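You operate a simulated robot arm through the tools that you are given. There is no shell and no other tool.

The job below is to be done with a simulated robot arm. You get a single attempt, and the scene is never put back.

JOB
Open the fence gate wide and pin it open with the drop rod.
Fine: turn the latch and lift the rod first; the rod goes down into the short yellow post.

It is judged by the outcome, as a careful person would: the job done as asked, and still so three seconds after it is handed in. It fails if anything else is knocked over, pushed out of place, dropped, spilled or broken.

ROBOT AND FRAMES
A 7-joint arm with a two-finger parallel gripper, fixed in place. Base frame: the origin is at the foot of the arm, x ahead of it, y to its left, z up. Units: cm, rad, N and s.
Its first joint turns from -2.897 to 2.897 rad. Payload 3.43 kg.
Tool frame: the origin (TCP) lies between the finger pads and is the grasp point; the fingertips stand 3 cm ahead of it; z points along the fingers, y is the line along which they close. The gripper opens to 9.4 cm. The fingers are 2.8 cm wide and 1 cm thick; the gripper's body (5 by 9.6 cm) begins 5.5 cm behind the TCP.
Orientation is told as [roll, pitch, yaw] about the base's x, y, z axes, in that order, counted from this pose: with the fingers straight down and closing along the base's y, the tool's x points along the base's -x, its y along +y and its z along -z.

CONTROLS
- The arm moves only by the tool step_arm. Its argument "targets" is a list that holds one entry, the list of rows, each a list of 7 numbers: the opening, from 0 (shut) to 1 (fully open), then the shift along the tool's x, y, z in m, then the turn, a rotation vector about the tool's x, y, z in rad. In form: [[[jaw, tx, ty, tz, wx, wy, wz], ...]]. A call has 1 to 20 rows; each row shifts and turns the commanded pose from where the row before left it, along the tool's axes as they then stand. Rows are played at 5 a second. More than 5 cm and 0.15 rad between two rows, or a gripper value outside its range, and nothing of the call is played. Where a pose cannot be reached the arm comes as near as it can. A force on the tool above 90 N (or 10 N above the force at the start of the call, whichever is more), or a blocked arm, ends the call early, and 0.2 s more pass. The fingers move at their own pace (about 4.5 cm/s each) and stop on an object; they squeeze with about 36 N. The grip force told is the motor's: it shows also when the fingers shut on nothing. Time passes only in rows, and 0.2 s behind the last, so rows that do not move let the fingers close. It gives the time, the measured TCP pose, the force on the tool (base axes), the opening and the grip force at its end, in the units of the frame above (readings bear some noise), with the torque about the TCP (base axes, N m) and any sound that the robot's microphone picked up.
- Cameras (640 x 400 px; columns grow to the right, rows downward): "scene" is fixed at [22.1, -65.01, 166.94]; the picture's right is [0.92, -0.40, 0.00], its down [-0.23, -0.53, -0.82] and it looks along [0.33, 0.75, -0.57] (base axes); focal length 324 px, centre (320, 200). "wrist" rides on the gripper at [7.6, 1.4, -10.3] in the tool frame; the picture's right is [-0.18, 0.98, 0.00], its down [-0.75, -0.14, -0.64] and it looks along [-0.63, -0.12, 0.77] (tool axes); focal length 243 px, centre (320, 200). There is no depth. A picture from a camera that has moved, and an enlarged one, comes with that camera's place and axes in the base frame and with its lens.
- grab_frame(camera): a new picture of that camera. It takes no simulated time.
- inspect(camera, box): a new picture of the part [left, top, right, bottom] of that camera's present view, enlarged. It takes no simulated time.
- finish_job(): hands the job in; it is judged then, once.

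Nothing tells you positions but the pictures and the camera data. Unless the task says otherwise, let go and move clear before handing in.

The tools are called after "Request:" as name(argument=value, ...) on one line, values as JSON. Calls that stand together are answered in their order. step_arm: Moves the arm, as the interface text tells. Its arguments: {"type":"object","properties":{"targets":{"type":"array"}},"required":["targets"]} The other tools are called the same way: grab_frame (camera) takes a picture; inspect (camera, box) takes an enlarged picture of a part of a camera's view; finish_job () hands the job in.

At the start:

```text
t: 0.0
position: [59.29, 19.7, 129.3]
tool_rot: [-0.001, 0.001, -0.001]
wrist_force: [-0.7, 0.6, -0.8]
moment: [0.01, 0.0, -0.01]
grip_width: 9.39
finger_force: 0.1
```

scene: 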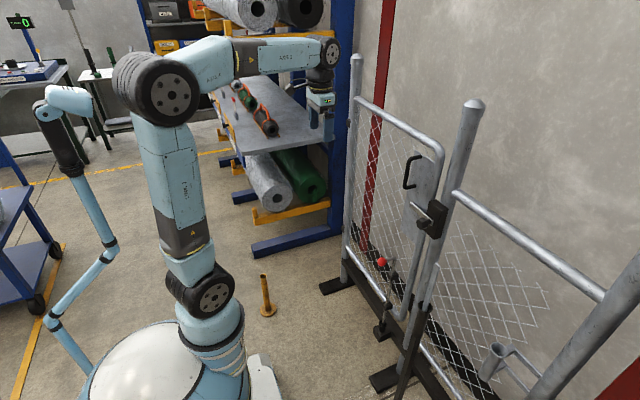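
wrist: 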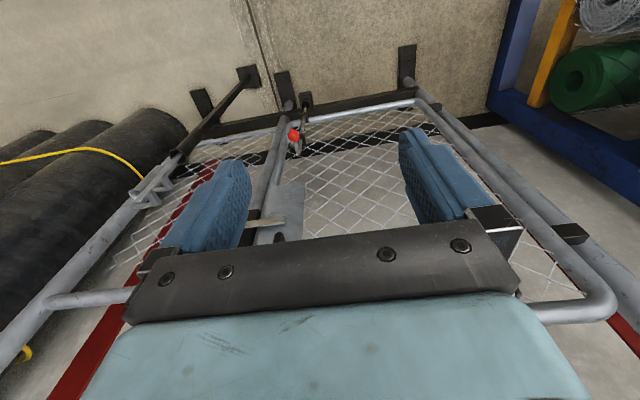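

I see a chain-link gate ahead of the arm with a latch box and a pull handle on its right edge, a red-knobbed rod low on the gate, and a short yellow post on the floor. I'll take closer pictures to locate everything.

Request:
inspect(camera="scene", box=[320, 120, 480, 220])

Request:
inspect(camera="scene", box=[320, 220, 480, 320])

Request:
inspect(camera="scene", box=[320, 300, 480, 400])

Request:
inspect(camera="scene", box=[220, 240, 380, 340])

Request:
inspect(camera="scene", box=[320, 40, 480, 140])

Request:
inspect(camera="wrist", box=[180, 60, 420, 250])

```text
4.00 times, centred on (400, 170) of scene
camera zoom: at [22.1, -65.01, 166.94], right [0.92, -0.4, 0.0], down [-0.23, -0.53, -0.82], along [0.33, 0.75, -0.57], focal length 1297 px, centre (0, 320)
```

zoom: 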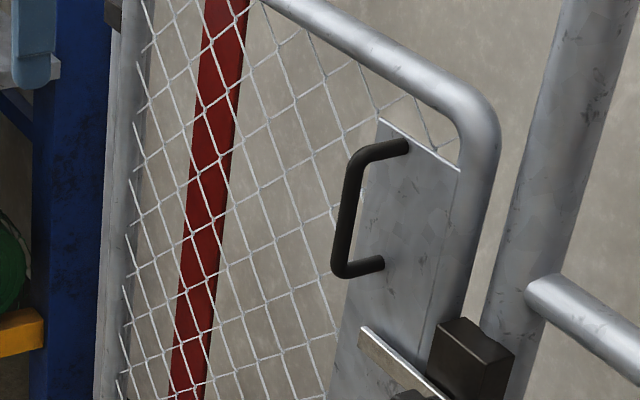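

```text
4.00 times, centred on (400, 270) of scene
camera zoom: at [22.1, -65.01, 166.94], right [0.92, -0.4, 0.0], down [-0.23, -0.53, -0.82], along [0.33, 0.75, -0.57], focal length 1297 px, centre (0, -80)
```

zoom: 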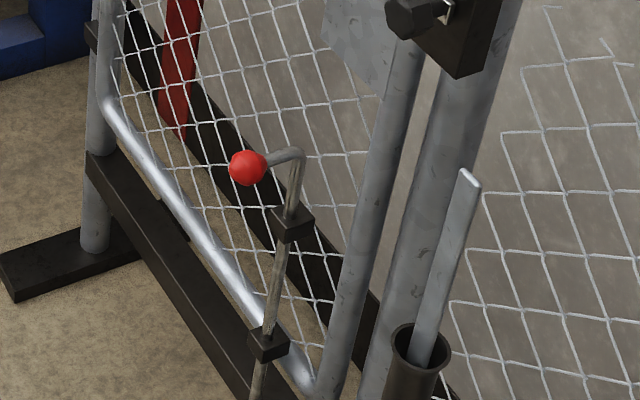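

```text
4.00 times, centred on (400, 350) of scene
camera zoom: at [22.1, -65.01, 166.94], right [0.92, -0.4, 0.0], down [-0.23, -0.53, -0.82], along [0.33, 0.75, -0.57], focal length 1297 px, centre (0, -400)
```

zoom: 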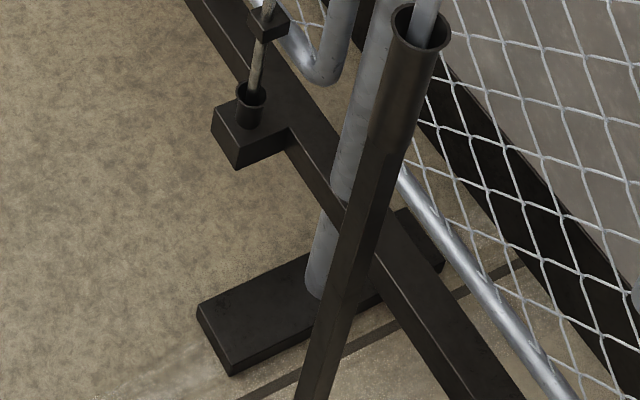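

```text
4.00 times, centred on (300, 290) of scene
camera zoom: at [22.1, -65.01, 166.94], right [0.92, -0.4, 0.0], down [-0.23, -0.53, -0.82], along [0.33, 0.75, -0.57], focal length 1297 px, centre (400, -160)
```

zoom: 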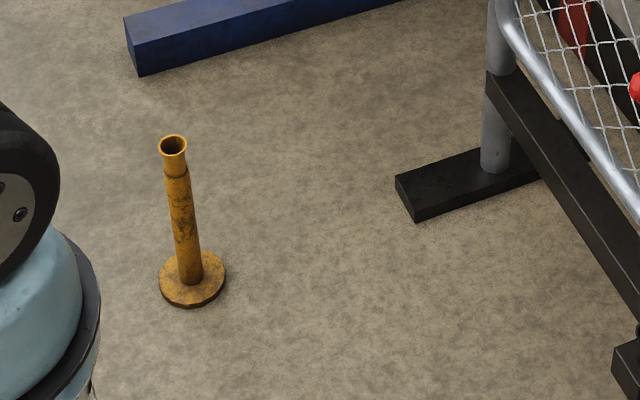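

```text
4.00 times, centred on (400, 90) of scene
camera zoom: at [22.1, -65.01, 166.94], right [0.92, -0.4, 0.0], down [-0.23, -0.53, -0.82], along [0.33, 0.75, -0.57], focal length 1297 px, centre (0, 640)
```

zoom: 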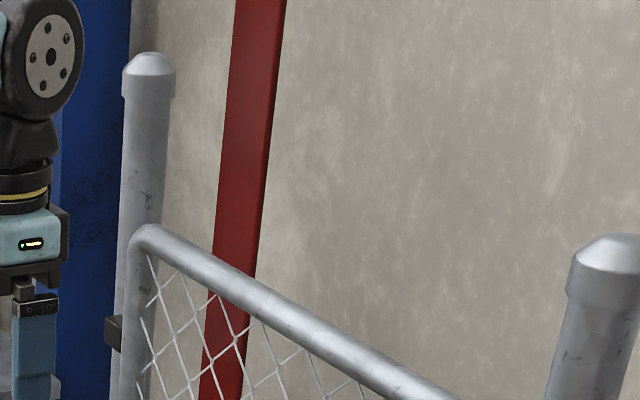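

```text
2.11 times, centred on (300, 155) of wrist
camera zoom: at [51.45, 21.2, 139.69], right [0.18, 0.98, 0.0], down [0.75, -0.14, 0.64], along [0.63, -0.12, -0.77], focal length 511 px, centre (362, 295)
```

zoom: 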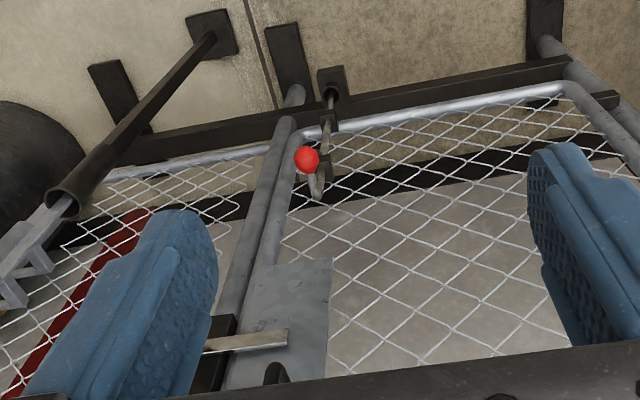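

The floor is at z=0. The knob of the drop rod is near (80, 8, 74), the gate plane is near x≈93, the hinge post is near y≈60, and the yellow post is near (42.5, 60). I'll zoom in on the latch and the rod.

Request:
inspect(camera="scene", box=[395, 185, 459, 245])

Request:
inspect(camera="scene", box=[365, 240, 429, 300])

Request:
inspect(camera="scene", box=[365, 290, 429, 350])

Request:
inspect(camera="scene", box=[395, 145, 459, 205])

Request:
inspect(camera="wrist", box=[230, 170, 330, 250])

Request:
inspect(camera="wrist", box=[260, 70, 340, 170])

```text
6.67 times, centred on (427, 215) of scene
camera zoom: at [22.1, -65.01, 166.94], right [0.92, -0.4, 0.0], down [-0.23, -0.53, -0.82], along [0.33, 0.75, -0.57], focal length 2161 px, centre (-393, 100)
```

zoom: 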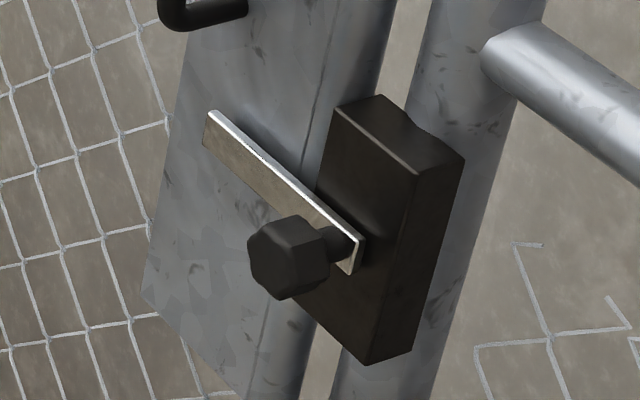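

```text
6.67 times, centred on (397, 270) of scene
camera zoom: at [22.1, -65.01, 166.94], right [0.92, -0.4, 0.0], down [-0.23, -0.53, -0.82], along [0.33, 0.75, -0.57], focal length 2161 px, centre (-193, -267)
```

zoom: 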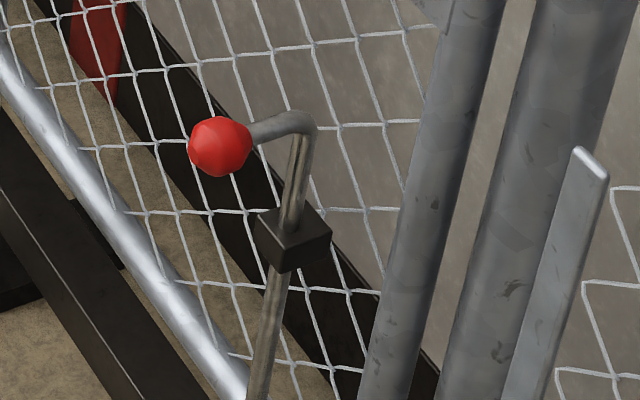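

```text
6.67 times, centred on (397, 320) of scene
camera zoom: at [22.1, -65.01, 166.94], right [0.92, -0.4, 0.0], down [-0.23, -0.53, -0.82], along [0.33, 0.75, -0.57], focal length 2161 px, centre (-193, -600)
```

zoom: 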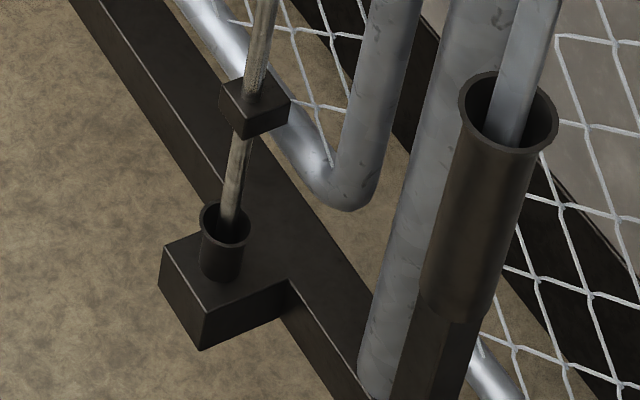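

```text
6.67 times, centred on (427, 175) of scene
camera zoom: at [22.1, -65.01, 166.94], right [0.92, -0.4, 0.0], down [-0.23, -0.53, -0.82], along [0.33, 0.75, -0.57], focal length 2161 px, centre (-393, 367)
```

zoom: 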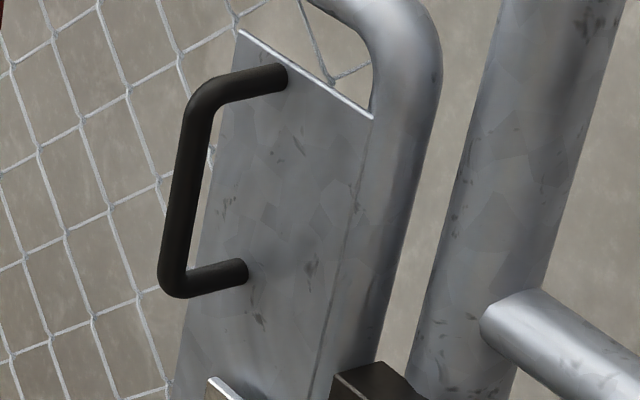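

```text
5.00 times, centred on (280, 210) of wrist
camera zoom: at [51.45, 21.2, 139.69], right [0.18, 0.98, 0.0], down [0.75, -0.14, 0.64], along [0.63, -0.12, -0.77], focal length 1213 px, centre (520, 150)
```

zoom: 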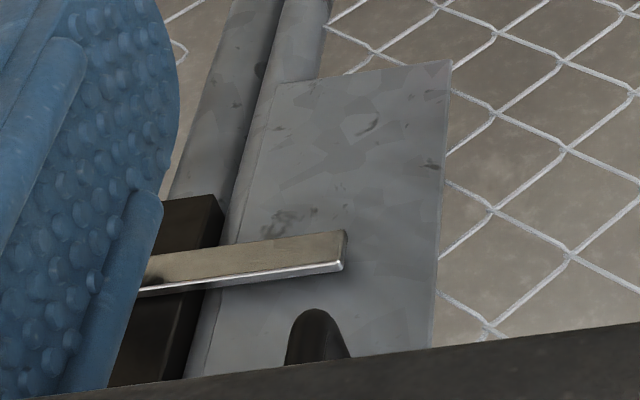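

```text
4.00 times, centred on (300, 120) of wrist
camera zoom: at [51.45, 21.2, 139.69], right [0.18, 0.98, 0.0], down [0.75, -0.14, 0.64], along [0.63, -0.12, -0.77], focal length 970 px, centre (400, 520)
```

zoom: 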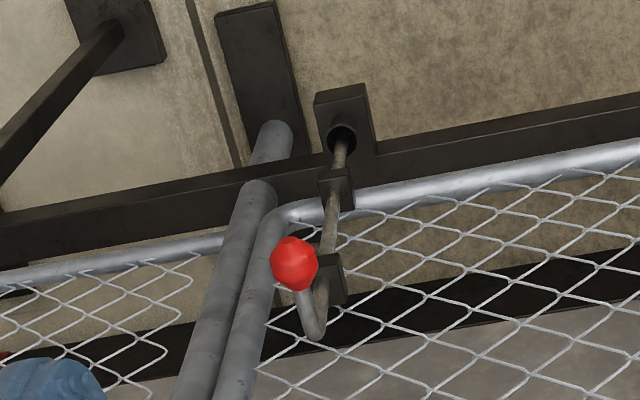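

The rod shaft stands at about (86, 8), with its upper guide near z≈65, its handle near z≈73 and the floor socket top near z≈33. The latch bar is horizontal at z≈101.5, pivots near y≈-4 and lies across the gate plate. I'll first turn the tool to point forward (+x), with the fingers shut, well away from the gate.

Request:
step_arm(targets=[[[0, 0, 0, 0, 0, -0.1428, 0], [0, 0, 0, 0, 0, -0.1428, 0], [0, 0, 0, 0, 0, -0.1428, 0], [0, 0, 0, 0, 0, -0.1428, 0], [0, 0, 0, 0, 0, -0.1428, 0], [0, 0, 0, 0, 0, -0.1428, 0]]])

```text
t: 1.4
position: [59.22, 19.61, 129.23]
tool_rot: [0.001, -0.857, -0.001]
wrist_force: [0.1, -0.4, 0.0]
moment: [-0.04, -0.02, -0.01]
grip_width: 0.01
finger_force: 26.4
```

The rotation works as I expected and nothing was touched. I'll finish turning the tool to horizontal.

Request:
step_arm(targets=[[[0, 0, 0, 0, 0, -0.1428, 0], [0, 0, 0, 0, 0, -0.1428, 0], [0, 0, 0, 0, 0, -0.1428, 0], [0, 0, 0, 0, 0, -0.1428, 0], [0, 0, 0, 0, 0, -0.1428, 0]]])

```text
t: 2.6
position: [55.2, 30.06, 126.16]
tool_rot: [0.759, -1.321, -0.412]
wrist_force: [-0.3, 0.6, 0.3]
moment: [-0.03, -0.02, -0.08]
grip_width: 0.0
finger_force: 33.1
stopped in row 5: the arm was blocked; the commanded pose is now the measured one
```

The arm ran out of reach for that pose and drifted. I'll check how it stands now.

Request:
grab_frame(camera="scene")

Request:
grab_frame(camera="wrist")

```text
taken
```

scene: 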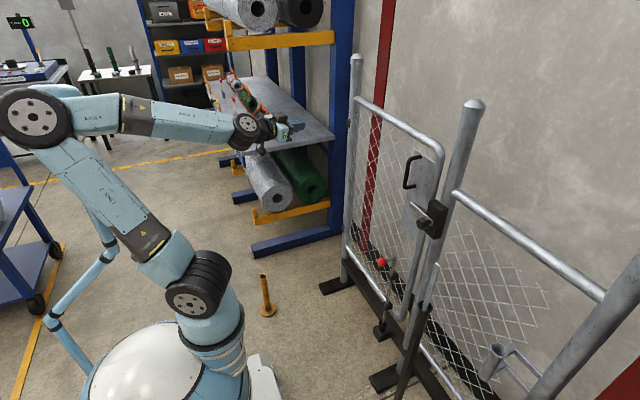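

```text
taken
camera wrist: at [43.56, 28.65, 120.97], right [-0.27, 0.9, 0.35], down [-0.37, -0.43, 0.82], along [0.89, 0.1, 0.45], focal length 243 px, centre (320, 200)
```

wrist: 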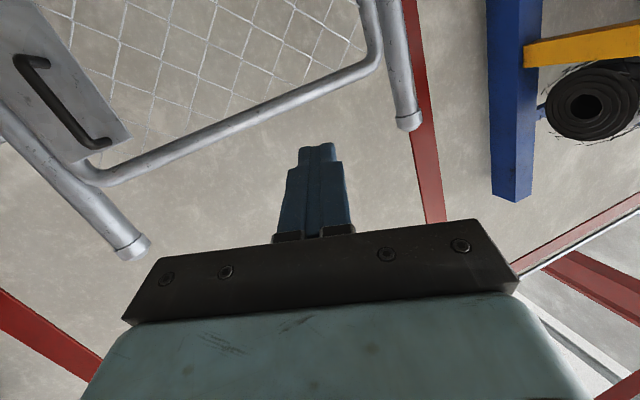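

The arm folded up too close to its base. I'll move it forward and toward the gate, still well short of it, which also straightens it.

Request:
step_arm(targets=[[[0, 0.014, -0.0362, 0.01365, 0, 0, 0], [0, 0.014, -0.0362, 0.01365, 0, 0, 0], [0, 0.014, -0.0362, 0.01365, 0, 0, 0], [0, 0.014, -0.0362, 0.01365, 0, 0, 0], [0, 0.014, -0.0362, 0.01365, 0, 0, 0], [0, 0.014, -0.0362, 0.01365, 0, 0, 0], [0, 0.014, -0.0362, 0.01365, 0, 0, 0], [0, 0.014, -0.0362, 0.01365, 0, 0, 0]]])

```text
t: 4.4
position: [72.21, 7.68, 108.51]
tool_rot: [0.75, -1.322, -0.409]
wrist_force: [0.4, 0.6, 0.0]
moment: [0.03, 0.04, -0.06]
grip_width: 0.0
finger_force: 32.9
```

The arm tracked well. I'll now level the tool so it points straight along +x with its x axis down.

Request:
step_arm(targets=[[[0, 0, 0, 0, 0.0887, -0.0545, -0.0358], [0, 0, 0, 0, 0.0887, -0.0545, -0.0358], [0, 0, 0, 0, 0.0887, -0.0545, -0.0358], [0, 0, 0, 0, 0.0887, -0.0545, -0.0358]]])

Request:
grab_frame(camera="scene")

Request:
grab_frame(camera="wrist")

```text
t: 5.4
position: [72.11, 7.71, 108.42]
tool_rot: [-2.518, -1.558, 2.5]
wrist_force: [-1.0, -0.1, -0.7]
moment: [0.04, 0.03, 0.03]
grip_width: 0.0
finger_force: 33.5
```

```text
taken
```

scene: 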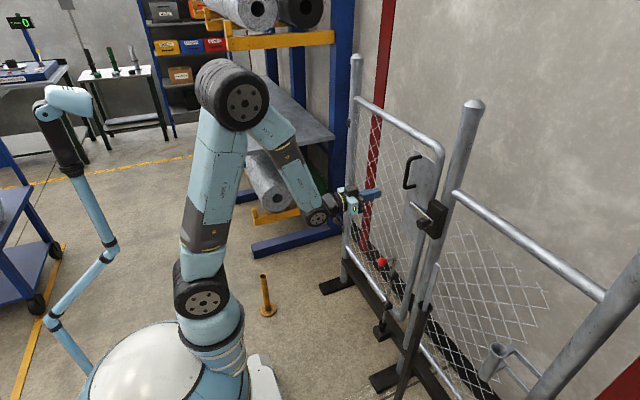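

```text
taken
camera wrist: at [61.86, 9.28, 100.83], right [0.01, 0.98, 0.18], down [-0.65, -0.13, 0.75], along [0.76, -0.13, 0.64], focal length 243 px, centre (320, 200)
```

wrist: 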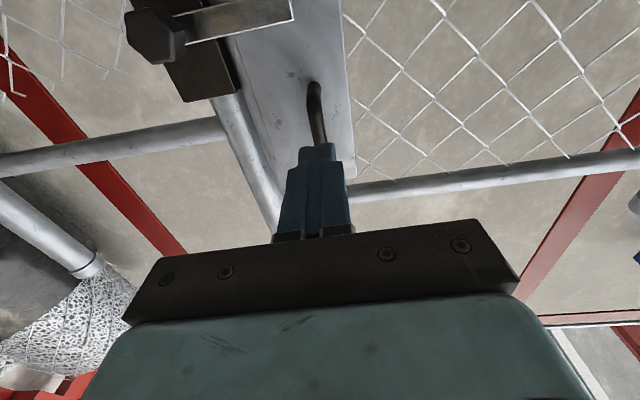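

The tool is level and facing the gate. I'll zoom in on the latch from here to fix its place.

Request:
inspect(camera="wrist", box=[110, 0, 370, 160])

Request:
inspect(camera="scene", box=[340, 160, 460, 240])

```text
2.46 times, centred on (240, 80) of wrist
camera zoom: at [61.86, 9.28, 100.83], right [0.01, 0.98, 0.18], down [-0.65, -0.13, 0.75], along [0.76, -0.13, 0.64], focal length 597 px, centre (517, 495)
```

zoom: 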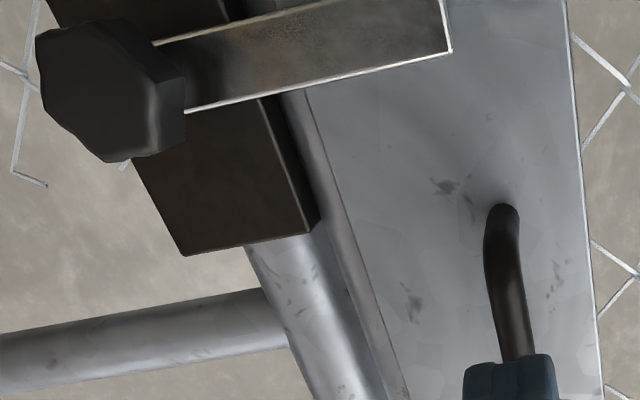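

```text
5.00 times, centred on (400, 200) of scene
camera zoom: at [22.1, -65.01, 166.94], right [0.92, -0.4, 0.0], down [-0.23, -0.53, -0.82], along [0.33, 0.75, -0.57], focal length 1621 px, centre (-80, 200)
```

zoom: 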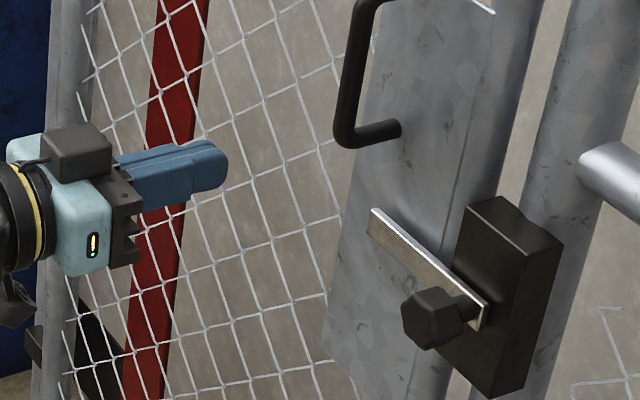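

The latch bar's top edge is near z≈102.3 at x≈87.5, the plate behind it is at x≈88.8, and the pull handle is at y≈7, z 108–118. I'll place the closed fingertips just above the bar, between the pivot and the handle.

Request:
step_arm(targets=[[[0, 0.009, -0.0285, 0, 0, 0, 0], [0, 0.009, -0.0285, 0, 0, 0, 0], [0, 0, 0, 0.032, 0, 0, 0], [0, 0, 0, 0.032, 0, 0, 0], [0, 0, 0, 0.032, 0, 0, 0], [0, 0, 0, 0.032, 0, 0, 0], [0, 0, 0, 0, 0, 0, 0]]])

Request:
inspect(camera="scene", box=[360, 160, 460, 240])

Request:
grab_frame(camera="wrist")

```text
t: 7.0
position: [84.91, 1.88, 106.79]
tool_rot: [-2.565, -1.561, 2.547]
wrist_force: [0.3, -0.2, 0.1]
moment: [-0.03, 0.01, 0.05]
grip_width: 0.0
finger_force: 33.1
```

```text
5.00 times, centred on (410, 200) of scene
camera zoom: at [22.1, -65.01, 166.94], right [0.92, -0.4, 0.0], down [-0.23, -0.53, -0.82], along [0.33, 0.75, -0.57], focal length 1621 px, centre (-130, 200)
```

zoom: 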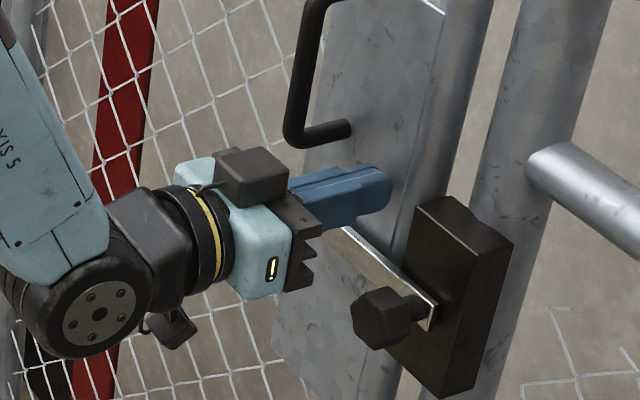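

```text
taken
camera wrist: at [74.68, 3.48, 99.16], right [0.01, 0.98, 0.18], down [-0.65, -0.13, 0.75], along [0.76, -0.13, 0.64], focal length 243 px, centre (320, 200)
```

wrist: 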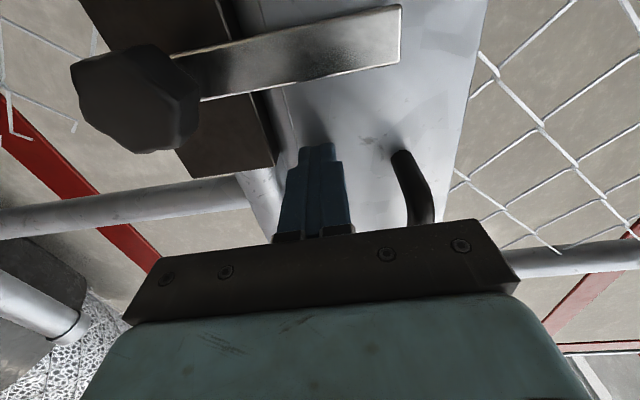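

The fingers are right above the bar, with a small gap to the plate. I'll nudge forward half a centimetre, then press down in small steps while watching the force.

Request:
step_arm(targets=[[[0, 0, 0, 0.004, 0, 0, 0], [0, 0.012, 0, 0, 0, 0, 0], [0, 0.012, 0, 0, 0, 0, 0], [0, 0.008, 0, 0, 0, 0, 0], [0, 0.006, 0, 0, 0, 0, 0]]])

Request:
inspect(camera="scene", box=[360, 160, 460, 240])

Request:
grab_frame(camera="wrist")

```text
t: 8.2
position: [85.09, 1.69, 103.38]
tool_rot: [-2.825, -1.551, 2.812]
wrist_force: [-8.0, -0.4, 27.9]
moment: [-0.06, -0.46, -0.03]
grip_width: 0.0
finger_force: 32.8
```

```text
5.00 times, centred on (410, 200) of scene
camera zoom: at [22.1, -65.01, 166.94], right [0.92, -0.4, 0.0], down [-0.23, -0.53, -0.82], along [0.33, 0.75, -0.57], focal length 1621 px, centre (-130, 200)
```

zoom: 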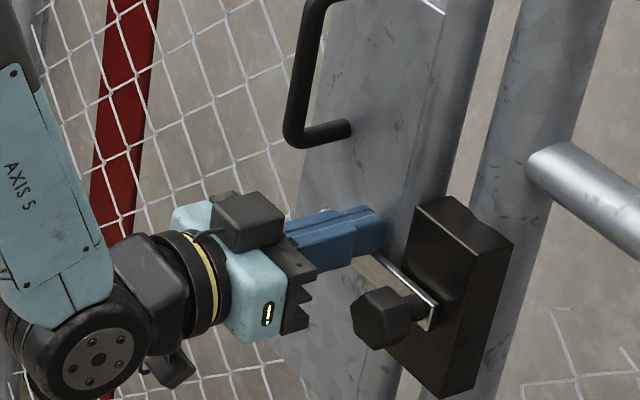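

```text
taken
camera wrist: at [74.91, 3.3, 95.74], right [0.01, 0.98, 0.18], down [-0.66, -0.13, 0.74], along [0.75, -0.13, 0.65], focal length 243 px, centre (320, 200)
```

wrist: 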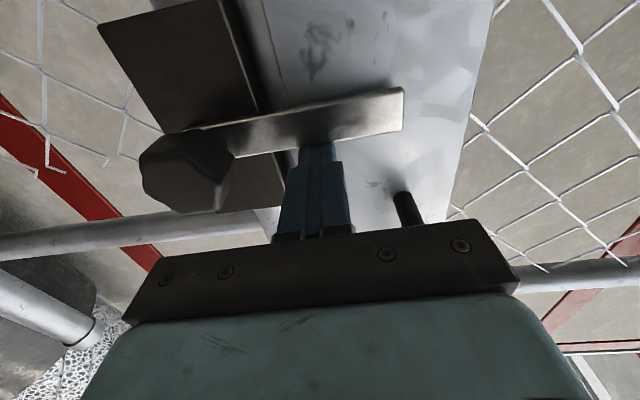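

Pressing down meets a firm stop (28 N) and the bar has not turned. I'll back off, go beneath it and try lifting instead.

Request:
step_arm(targets=[[[0, -0.012, 0, 0, 0, 0, 0], [0, 0, 0, -0.03, 0, 0, 0], [0, 0, 0, -0.02, 0, 0, 0], [0, 0.035, 0, 0, 0, 0, 0], [0, 0.037, 0, 0, 0, 0, 0], [0, 0, 0, 0, 0, 0, 0]]])

Request:
grab_frame(camera="wrist")

```text
t: 9.6
position: [80.49, 1.86, 96.72]
tool_rot: [-2.569, -1.56, 2.555]
wrist_force: [0.5, -0.7, 0.1]
moment: [0.0, 0.0, 0.0]
grip_width: 0.0
finger_force: 33.2
```

```text
taken
camera wrist: at [70.3, 3.4, 89.17], right [0.01, 0.98, 0.18], down [-0.65, -0.13, 0.75], along [0.76, -0.13, 0.64], focal length 243 px, centre (320, 200)
```

wrist: 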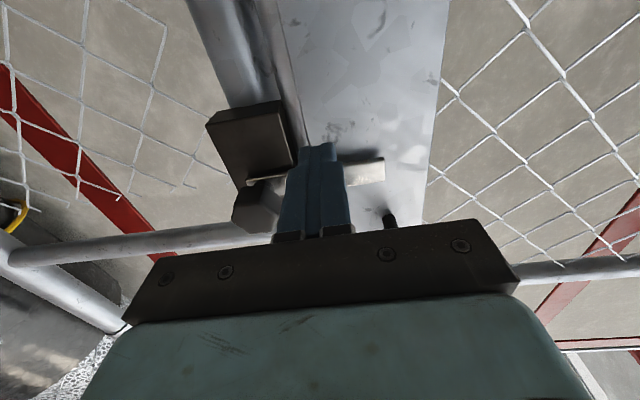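

The fingers are below the bar. I'll go forward under it and push up gently.

Request:
step_arm(targets=[[[0, 0, 0, 0.025, 0, 0, 0], [0, 0, 0, 0.021, 0, 0, 0], [0, -0.012, 0, 0, 0, 0, 0], [0, -0.01, 0, 0, 0, 0, 0], [0, -0.008, 0, 0, 0, 0, 0], [0, -0.006, 0, 0, 0, 0, 0]]])

Request:
inspect(camera="scene", box=[360, 160, 460, 240])

Request:
grab_frame(camera="wrist")

```text
t: 11.0
position: [84.89, 1.86, 100.53]
tool_rot: [-2.578, -1.558, 2.563]
wrist_force: [-0.2, 1.0, -1.2]
moment: [-0.04, 0.01, 0.03]
grip_width: 0.0
finger_force: 33.1
```

```text
5.00 times, centred on (410, 200) of scene
camera zoom: at [22.1, -65.01, 166.94], right [0.92, -0.4, 0.0], down [-0.23, -0.53, -0.82], along [0.33, 0.75, -0.57], focal length 1621 px, centre (-130, 200)
```

zoom: 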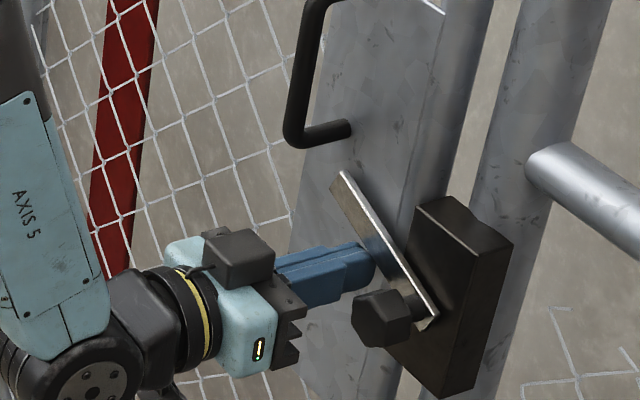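

```text
taken
camera wrist: at [74.67, 3.36, 92.85], right [0.01, 0.98, 0.18], down [-0.65, -0.13, 0.75], along [0.76, -0.13, 0.64], focal length 243 px, centre (320, 200)
```

wrist: 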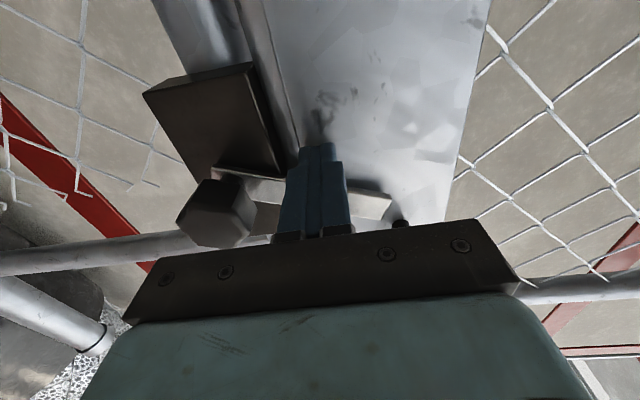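

The bar lifts freely when pushed up. I'll follow it along its arc to upright.

Request:
step_arm(targets=[[[0, -0.015, 0.001, 0, 0, 0, 0], [0, -0.015, 0.001, 0, 0, 0, 0], [0, -0.015, -0.0075, 0, 0, 0, 0], [0, -0.014, -0.014, 0, 0, 0, 0], [0, -0.008, -0.018, 0, 0, 0, 0], [0, 0, 0, 0, 0, 0, 0]]])

Request:
inspect(camera="scene", box=[360, 160, 460, 240])

Request:
grab_frame(camera="wrist")

```text
t: 12.4
position: [84.7, -1.97, 107.13]
tool_rot: [-2.57, -1.559, 2.554]
wrist_force: [0.3, 0.1, 0.1]
moment: [0.02, 0.02, 0.03]
grip_width: 0.0
finger_force: 33.2
```

```text
5.00 times, centred on (410, 200) of scene
camera zoom: at [22.1, -65.01, 166.94], right [0.92, -0.4, 0.0], down [-0.23, -0.53, -0.82], along [0.33, 0.75, -0.57], focal length 1621 px, centre (-130, 200)
```

zoom: 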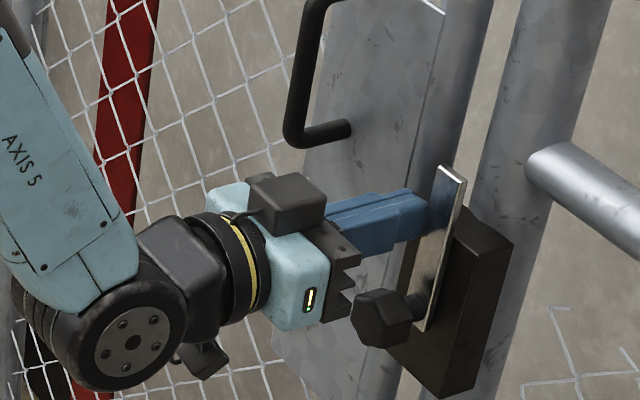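

```text
taken
camera wrist: at [74.55, -0.37, 99.63], right [0.01, 0.98, 0.18], down [-0.65, -0.13, 0.75], along [0.76, -0.13, 0.64], focal length 243 px, centre (320, 200)
```

wrist: 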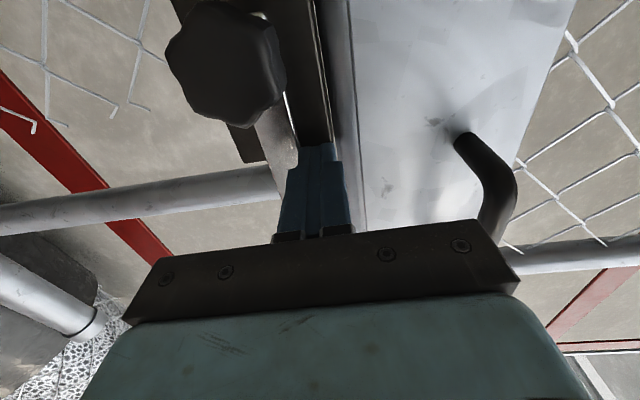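

The bar is upright. I'll push it a touch past vertical, back away, and see whether it stays.

Request:
step_arm(targets=[[[0, -0.004, -0.009, 0, 0, 0, 0], [0, 0, 0, 0, 0, 0, 0], [0, 0, 0.012, 0, 0, 0, 0], [0, 0, 0, 0, 0, 0, 0], [0, 0, 0, 0, 0, 0, 0], [0, 0, 0, 0, 0, 0, 0]]])

Request:
inspect(camera="scene", box=[360, 160, 460, 240])

Request:
grab_frame(camera="wrist")

```text
t: 13.8
position: [84.74, -1.86, 107.57]
tool_rot: [-2.637, -1.559, 2.622]
wrist_force: [0.6, 0.1, -0.1]
moment: [0.03, -0.01, 0.01]
grip_width: 0.0
finger_force: 32.9
```

```text
5.00 times, centred on (410, 200) of scene
camera zoom: at [22.1, -65.01, 166.94], right [0.92, -0.4, 0.0], down [-0.23, -0.53, -0.82], along [0.33, 0.75, -0.57], focal length 1621 px, centre (-130, 200)
```

zoom: 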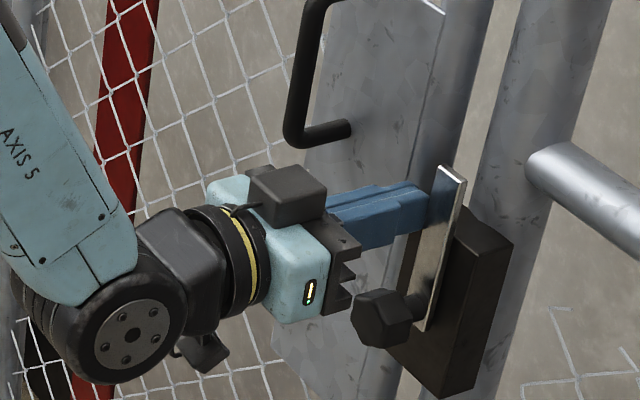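

```text
taken
camera wrist: at [74.59, -0.25, 100.11], right [0.01, 0.98, 0.18], down [-0.65, -0.13, 0.75], along [0.76, -0.13, 0.64], focal length 243 px, centre (320, 200)
```

wrist: 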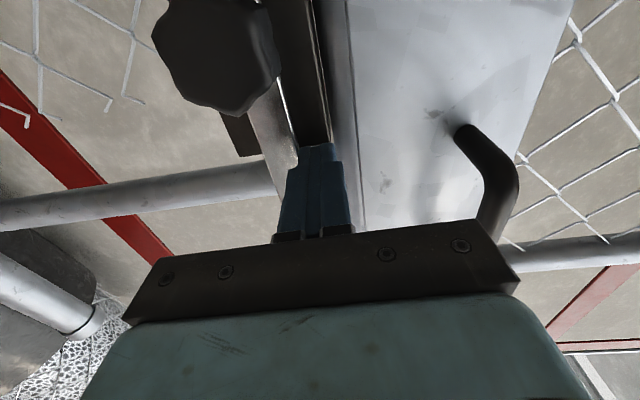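

I'll withdraw from the latch and check that the bar stays up.

Request:
step_arm(targets=[[[0, 0, 0.01, 0, 0, 0, 0], [0, 0, 0, -0.04, 0, 0, 0], [0, 0, 0, -0.04, 0, 0, 0], [0, 0, 0, -0.04, 0, 0, 0], [0, 0, 0, 0, 0, 0, 0]]])

Request:
inspect(camera="scene", box=[360, 160, 460, 240])

Request:
grab_frame(camera="wrist")

```text
t: 15.0
position: [72.87, -0.57, 107.55]
tool_rot: [-2.557, -1.559, 2.541]
wrist_force: [0.3, 0.5, -0.5]
moment: [-0.02, -0.01, 0.02]
grip_width: 0.0
finger_force: 33.3
```

```text
5.00 times, centred on (410, 200) of scene
camera zoom: at [22.1, -65.01, 166.94], right [0.92, -0.4, 0.0], down [-0.23, -0.53, -0.82], along [0.33, 0.75, -0.57], focal length 1621 px, centre (-130, 200)
```

zoom: 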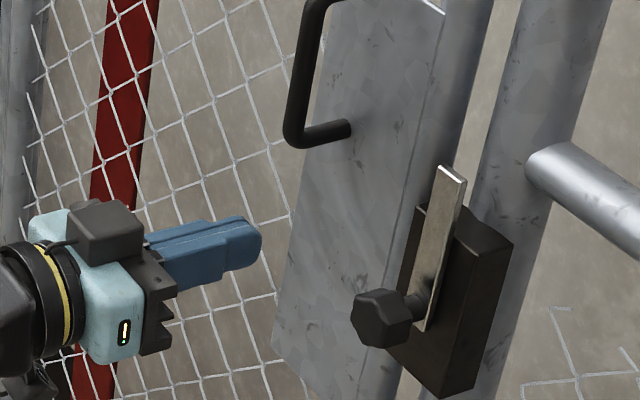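

```text
taken
camera wrist: at [62.69, 1.02, 100.0], right [0.01, 0.98, 0.18], down [-0.65, -0.13, 0.75], along [0.76, -0.13, 0.64], focal length 243 px, centre (320, 200)
```

wrist: 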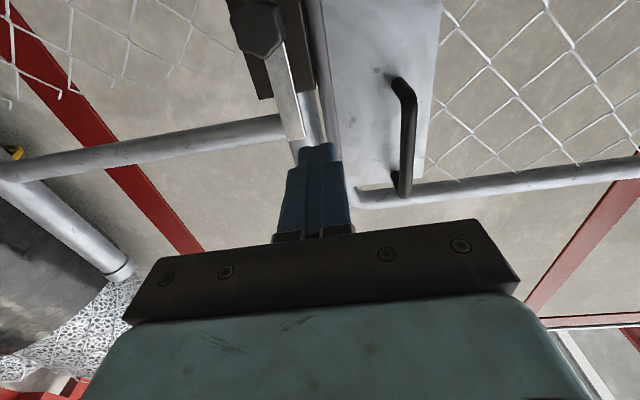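

The latch bar stays upright, so the latch is off. I'll now open the jaw and come down in front of the drop rod, keeping back from the red knob.

Request:
step_arm(targets=[[[1, 0.039, 0.0086, -0.004, 0, 0, 0], [1, 0.039, 0.0086, -0.004, 0, 0, 0], [1, 0.039, 0.0086, -0.004, 0, 0, 0], [1, 0.039, 0.0086, -0.004, 0, 0, 0], [1, 0.039, 0.0086, -0.004, 0, 0, 0], [1, 0.039, 0.0086, -0.004, 0, 0, 0], [1, 0.039, 0.0086, -0.004, 0, 0, 0], [1, 0.039, 0.0086, -0.004, 0, 0, 0], [1, 0.039, 0.0086, -0.004, 0, 0, 0], [1, 0.039, 0.0086, -0.004, 0, 0, 0]]])

Request:
grab_frame(camera="scene")

Request:
grab_frame(camera="wrist")

```text
t: 17.2
position: [69.38, 7.8, 68.76]
tool_rot: [-2.581, -1.559, 2.568]
wrist_force: [-0.2, -0.2, 0.8]
moment: [0.02, 0.03, -0.01]
grip_width: 9.4
finger_force: 0.0
```

```text
taken
```

scene: 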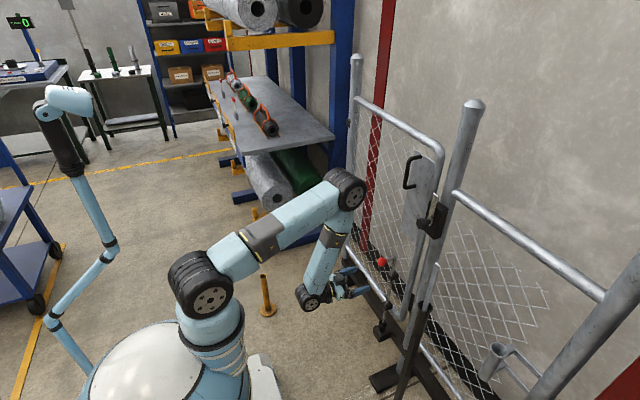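

```text
taken
camera wrist: at [59.17, 9.39, 61.12], right [0.01, 0.98, 0.18], down [-0.65, -0.13, 0.75], along [0.76, -0.13, 0.64], focal length 243 px, centre (320, 200)
```

wrist: 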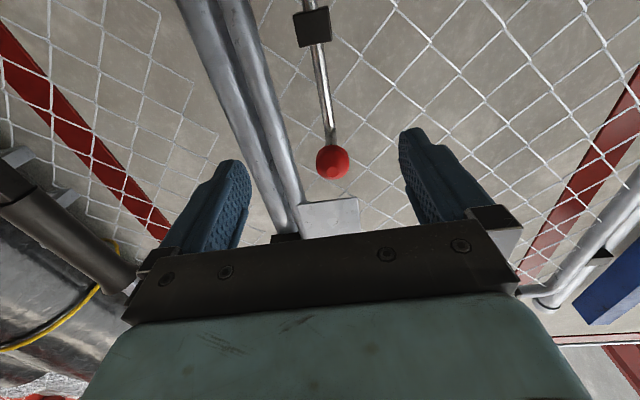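

The knob is at about (80.6, 7.9, 74.4) and the rod shaft at (86.7, 8.1), with its guide top at z≈65. Before I slide under the knob I want a close look at the shape of my own hand, because there is a dark block on its top.

Request:
inspect(camera="scene", box=[290, 245, 410, 325])

Request:
inspect(camera="wrist", box=[240, 0, 420, 240])

```text
5.00 times, centred on (350, 285) of scene
camera zoom: at [22.1, -65.01, 166.94], right [0.92, -0.4, 0.0], down [-0.23, -0.53, -0.82], along [0.33, 0.75, -0.57], focal length 1621 px, centre (170, -225)
```

zoom: 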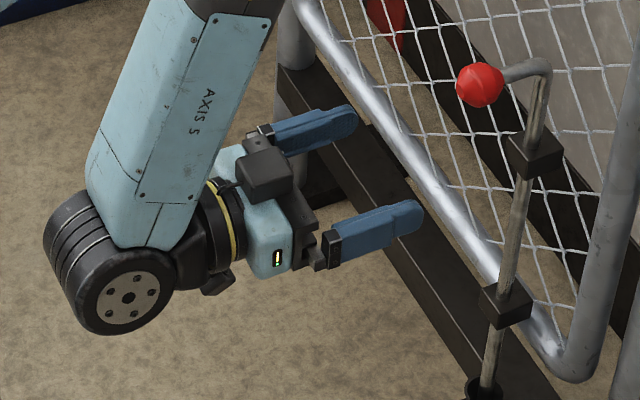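

```text
1.67 times, centred on (330, 120) of wrist
camera zoom: at [59.17, 9.39, 61.12], right [0.01, 0.98, 0.18], down [-0.65, -0.13, 0.75], along [0.76, -0.13, 0.64], focal length 404 px, centre (303, 333)
```

zoom: 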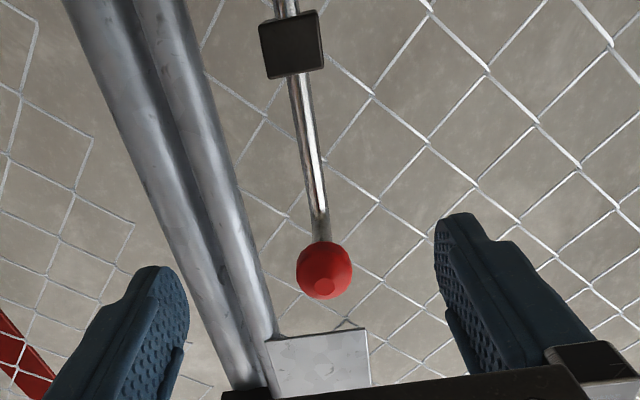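

A block on top of the hand would foul the knob if I came in level. I'll pitch the tool up about 30° so the hand sits lower, and narrow the jaw a little.

Request:
step_arm(targets=[[[0.6, 0, 0, 0, 0, -0.13, 0], [0.6, 0, 0, 0, 0, -0.13, 0], [0.6, 0, 0, 0, 0, -0.13, 0], [0.6, 0, 0, 0, 0, -0.13, 0], [0.6, 0, 0, 0, 0, 0, 0]]])

Request:
grab_frame(camera="wrist")

Request:
inspect(camera="scene", box=[290, 245, 410, 325])

```text
t: 18.4
position: [69.41, 7.83, 68.56]
tool_rot: [-3.129, -1.039, 3.117]
wrist_force: [-0.1, 0.4, 0.7]
moment: [0.01, 0.02, 0.04]
grip_width: 5.62
finger_force: 0.0
```

```text
taken
camera wrist: at [64.27, 9.33, 56.94], right [-0.08, 0.99, 0.15], down [-0.94, -0.13, 0.33], along [0.34, -0.12, 0.93], focal length 243 px, centre (320, 200)
```

wrist: 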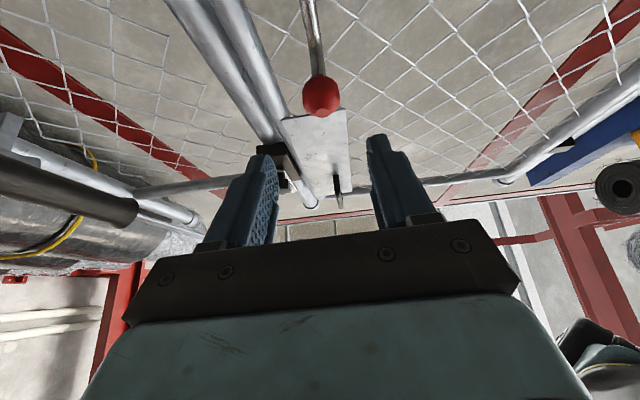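

```text
5.00 times, centred on (350, 285) of scene
camera zoom: at [22.1, -65.01, 166.94], right [0.92, -0.4, 0.0], down [-0.23, -0.53, -0.82], along [0.33, 0.75, -0.57], focal length 1621 px, centre (170, -225)
```

zoom: 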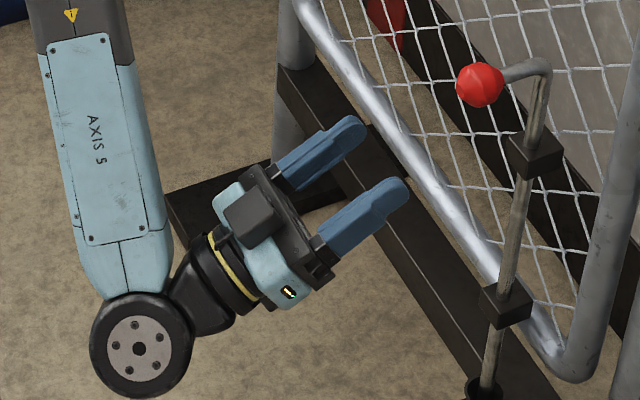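

The hand is well below the knob now. I'll approach the shaft to about 5 cm short and check the alignment.

Request:
step_arm(targets=[[[0.6, 0.015, 0.0007, 0.026, 0, 0, 0], [0.6, 0.015, 0.0007, 0.026, 0, 0, 0], [0.6, 0.015, 0.0007, 0.026, 0, 0, 0], [0.6, 0.015, 0.0007, 0.026, 0, 0, 0], [0.6, 0, 0, 0, 0, 0, 0]]])

Request:
grab_frame(camera="wrist")

Request:
inspect(camera="scene", box=[320, 240, 420, 310])

```text
t: 19.6
position: [81.38, 7.76, 68.66]
tool_rot: [-3.129, -1.042, 3.115]
wrist_force: [-0.5, 0.4, -0.3]
moment: [0.04, 0.0, -0.02]
grip_width: 5.65
finger_force: 0.1
```

```text
taken
camera wrist: at [76.3, 9.25, 56.94], right [-0.08, 0.99, 0.15], down [-0.94, -0.13, 0.33], along [0.34, -0.12, 0.93], focal length 243 px, centre (320, 200)
```

wrist: 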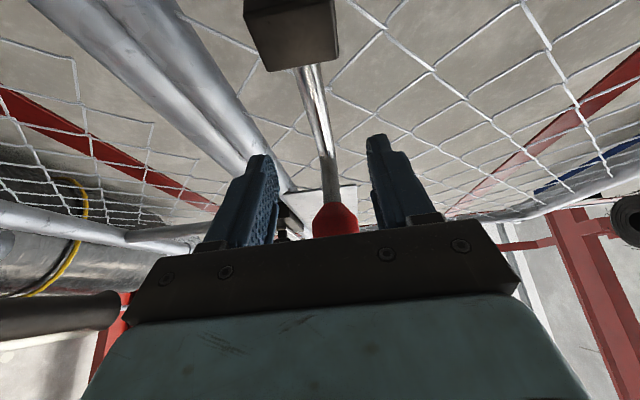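

```text
5.71 times, centred on (370, 275) of scene
camera zoom: at [22.1, -65.01, 166.94], right [0.92, -0.4, 0.0], down [-0.23, -0.53, -0.82], along [0.33, 0.75, -0.57], focal length 1852 px, centre (34, -229)
```

zoom: 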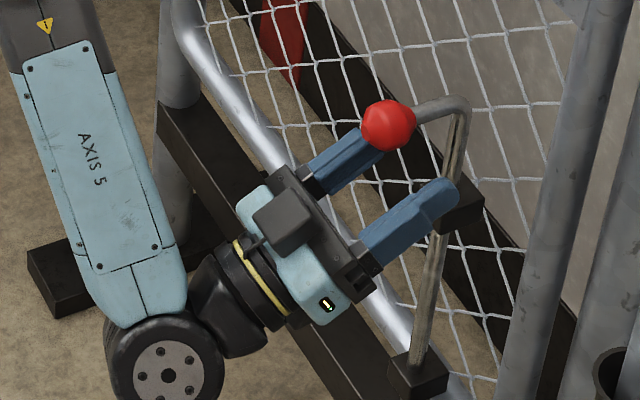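

The shaft is between the finger lines. I'll slide in the last 5 cm and close on it gently.

Request:
step_arm(targets=[[[0.6, 0.013, 0.002, 0.0225, 0, 0, 0], [0.6, 0.013, 0.002, 0.0225, 0, 0, 0], [0.6, 0, 0, 0, 0, 0, 0]]])

Request:
grab_frame(camera="wrist")

Request:
inspect(camera="scene", box=[340, 240, 440, 310])

```text
t: 20.2
position: [85.13, 8.31, 68.4]
tool_rot: [-3.127, -1.041, 3.112]
wrist_force: [-40.9, -0.6, 12.9]
moment: [0.13, -0.54, 1.2]
grip_width: 5.57
finger_force: 0.1
stopped in row 3: the force on the tool passed its limit at 132 N (the readings are from after the stop); the commanded pose is now the measured one
```

```text
taken
camera wrist: at [80.14, 9.69, 56.77], right [-0.08, 0.99, 0.15], down [-0.94, -0.13, 0.33], along [0.34, -0.12, 0.93], focal length 243 px, centre (320, 200)
```

wrist: 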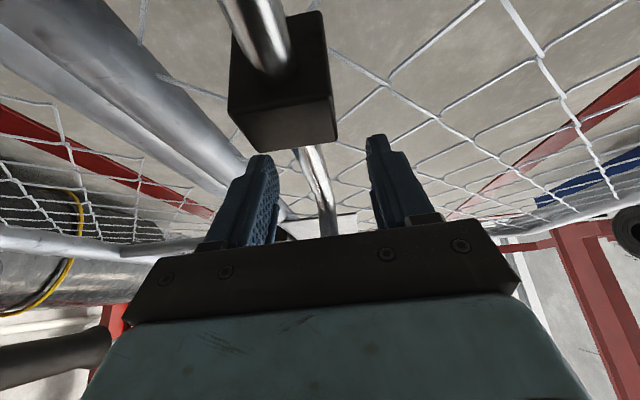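

```text
5.71 times, centred on (390, 275) of scene
camera zoom: at [22.1, -65.01, 166.94], right [0.92, -0.4, 0.0], down [-0.23, -0.53, -0.82], along [0.33, 0.75, -0.57], focal length 1852 px, centre (-80, -229)
```

zoom: 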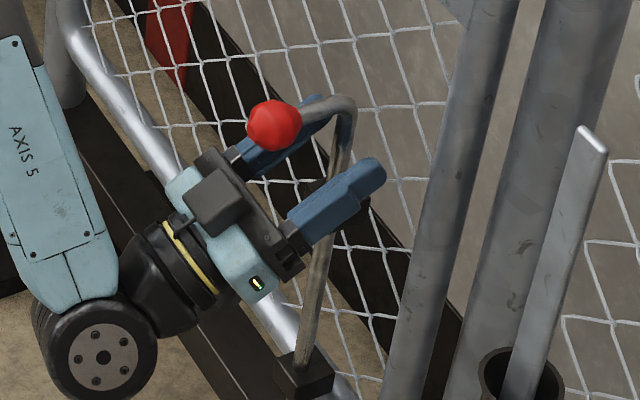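

The left fingertip met the chain-link mesh just behind the rod (x≈88.4), so I can't go deeper. The shaft is already between the pads, so I'll ease back slightly and close.

Request:
step_arm(targets=[[[0.6, -0.001, 0, -0.0017, 0, 0, 0], [0.4, 0, 0, 0, 0, 0, 0], [0.2, 0, 0, 0, 0, 0, 0], [0, 0, 0, 0, 0, 0, 0], [0, 0, 0, 0, 0, 0, 0], [0, 0, 0, 0, 0, 0, 0]]])

Request:
grab_frame(camera="wrist")

Request:
inspect(camera="scene", box=[340, 240, 440, 310])

```text
t: 21.6
position: [85.14, 7.98, 68.35]
tool_rot: [-3.129, -1.045, 3.112]
wrist_force: [-34.1, -17.3, -3.7]
moment: [1.05, -0.12, -0.09]
grip_width: 1.37
finger_force: 42.1
```

```text
taken
camera wrist: at [80.12, 9.48, 56.69], right [-0.07, 0.99, 0.15], down [-0.94, -0.12, 0.33], along [0.34, -0.12, 0.93], focal length 243 px, centre (320, 200)
```

wrist: 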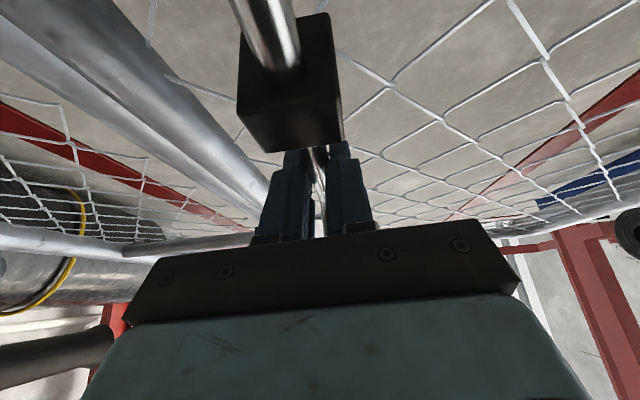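

```text
5.71 times, centred on (390, 275) of scene
camera zoom: at [22.1, -65.01, 166.94], right [0.92, -0.4, 0.0], down [-0.23, -0.53, -0.82], along [0.33, 0.75, -0.57], focal length 1852 px, centre (-80, -229)
```

zoom: 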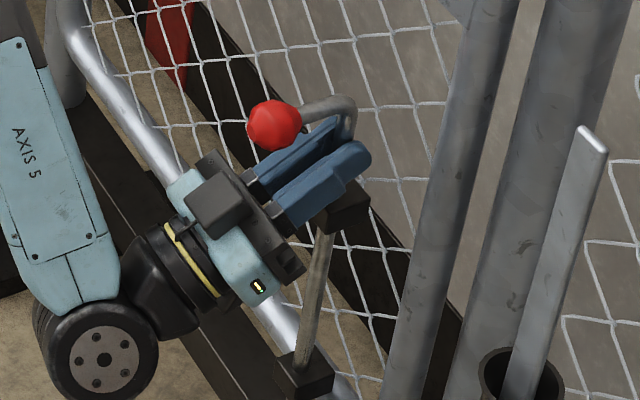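

The jaw closed on the shaft at 1.37 cm. There is some leftover push against the gate, so I'll relax it a little and then begin lifting.

Request:
step_arm(targets=[[[0, -0.0015, 0.002, -0.0026, 0, 0, 0], [0, 0, 0, 0, 0, 0, 0]]])

```text
t: 22.2
position: [85.11, 8.01, 68.35]
tool_rot: [-3.129, -1.044, 3.11]
wrist_force: [-1.9, -44.9, -2.7]
moment: [1.29, 1.42, -0.62]
grip_width: 1.37
finger_force: 45.1
```

The sideways force grew, so the correction in y was the wrong way. I'll undo it and go a bit further.

Request:
step_arm(targets=[[[0, 0, -0.0032, 0, 0, 0, 0], [0, 0, 0, 0, 0, 0, 0]]])

```text
t: 22.8
position: [84.95, 8.04, 68.3]
tool_rot: [-3.13, -1.042, 3.116]
wrist_force: [-2.9, -41.9, 3.2]
moment: [1.17, 0.4, -0.57]
grip_width: 1.38
finger_force: 44.6
```

I'll wait a moment and reread the forces before moving further.

Request:
step_arm(targets=[[[0, 0, 0, 0, 0, 0, 0], [0, 0, 0, 0, 0, 0, 0]]])

Request:
grab_frame(camera="wrist")

```text
t: 23.4
position: [85.04, 8.0, 68.28]
tool_rot: [-3.13, -1.041, 3.117]
wrist_force: [-2.6, -43.3, 4.8]
moment: [1.22, -0.65, -0.58]
grip_width: 1.35
finger_force: 44.7
```

```text
taken
camera wrist: at [79.91, 9.48, 56.68], right [-0.08, 0.99, 0.15], down [-0.94, -0.13, 0.33], along [0.34, -0.12, 0.93], focal length 243 px, centre (320, 200)
```

wrist: 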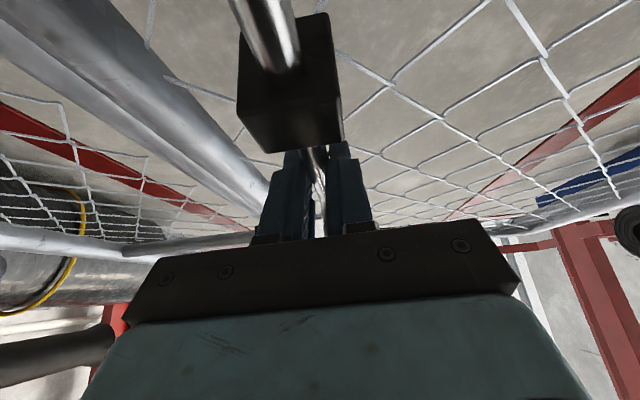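

The sideways force looks like only one finger bearing on the shaft. I'll shift a bit more toward -y to centre it.

Request:
step_arm(targets=[[[0, 0, -0.0025, 0, 0, 0, 0], [0, 0, 0, 0, 0, 0, 0], [0, 0, 0, 0, 0, 0, 0]]])

```text
t: 24.2
position: [84.88, 7.98, 68.34]
tool_rot: [-3.13, -1.043, 3.122]
wrist_force: [0.9, -8.4, 9.4]
moment: [0.94, 0.18, -0.2]
grip_width: 1.33
finger_force: 45.2
```

Now the grip is centred, with low side forces. I'll lift the rod 2 cm as a test.

Request:
step_arm(targets=[[[0, -0.00866, 0, 0.005, 0, 0, 0], [0, -0.00866, 0, 0.005, 0, 0, 0], [0, 0, 0, 0, 0, 0, 0]]])

Request:
inspect(camera="scene", box=[340, 240, 440, 340])

```text
t: 25.0
position: [84.89, 7.97, 70.15]
tool_rot: [-3.13, -1.042, 3.119]
wrist_force: [1.9, 14.7, -5.7]
moment: [0.77, 1.48, 0.26]
grip_width: 1.35
finger_force: 45.4
```

```text
4.00 times, centred on (390, 290) of scene
camera zoom: at [22.1, -65.01, 166.94], right [0.92, -0.4, 0.0], down [-0.23, -0.53, -0.82], along [0.33, 0.75, -0.57], focal length 1297 px, centre (40, -160)
```

zoom: 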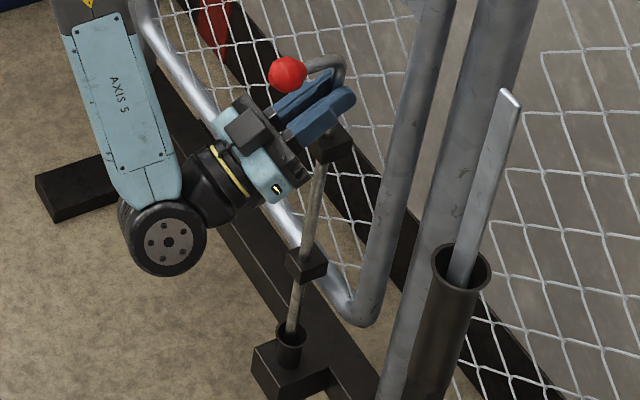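

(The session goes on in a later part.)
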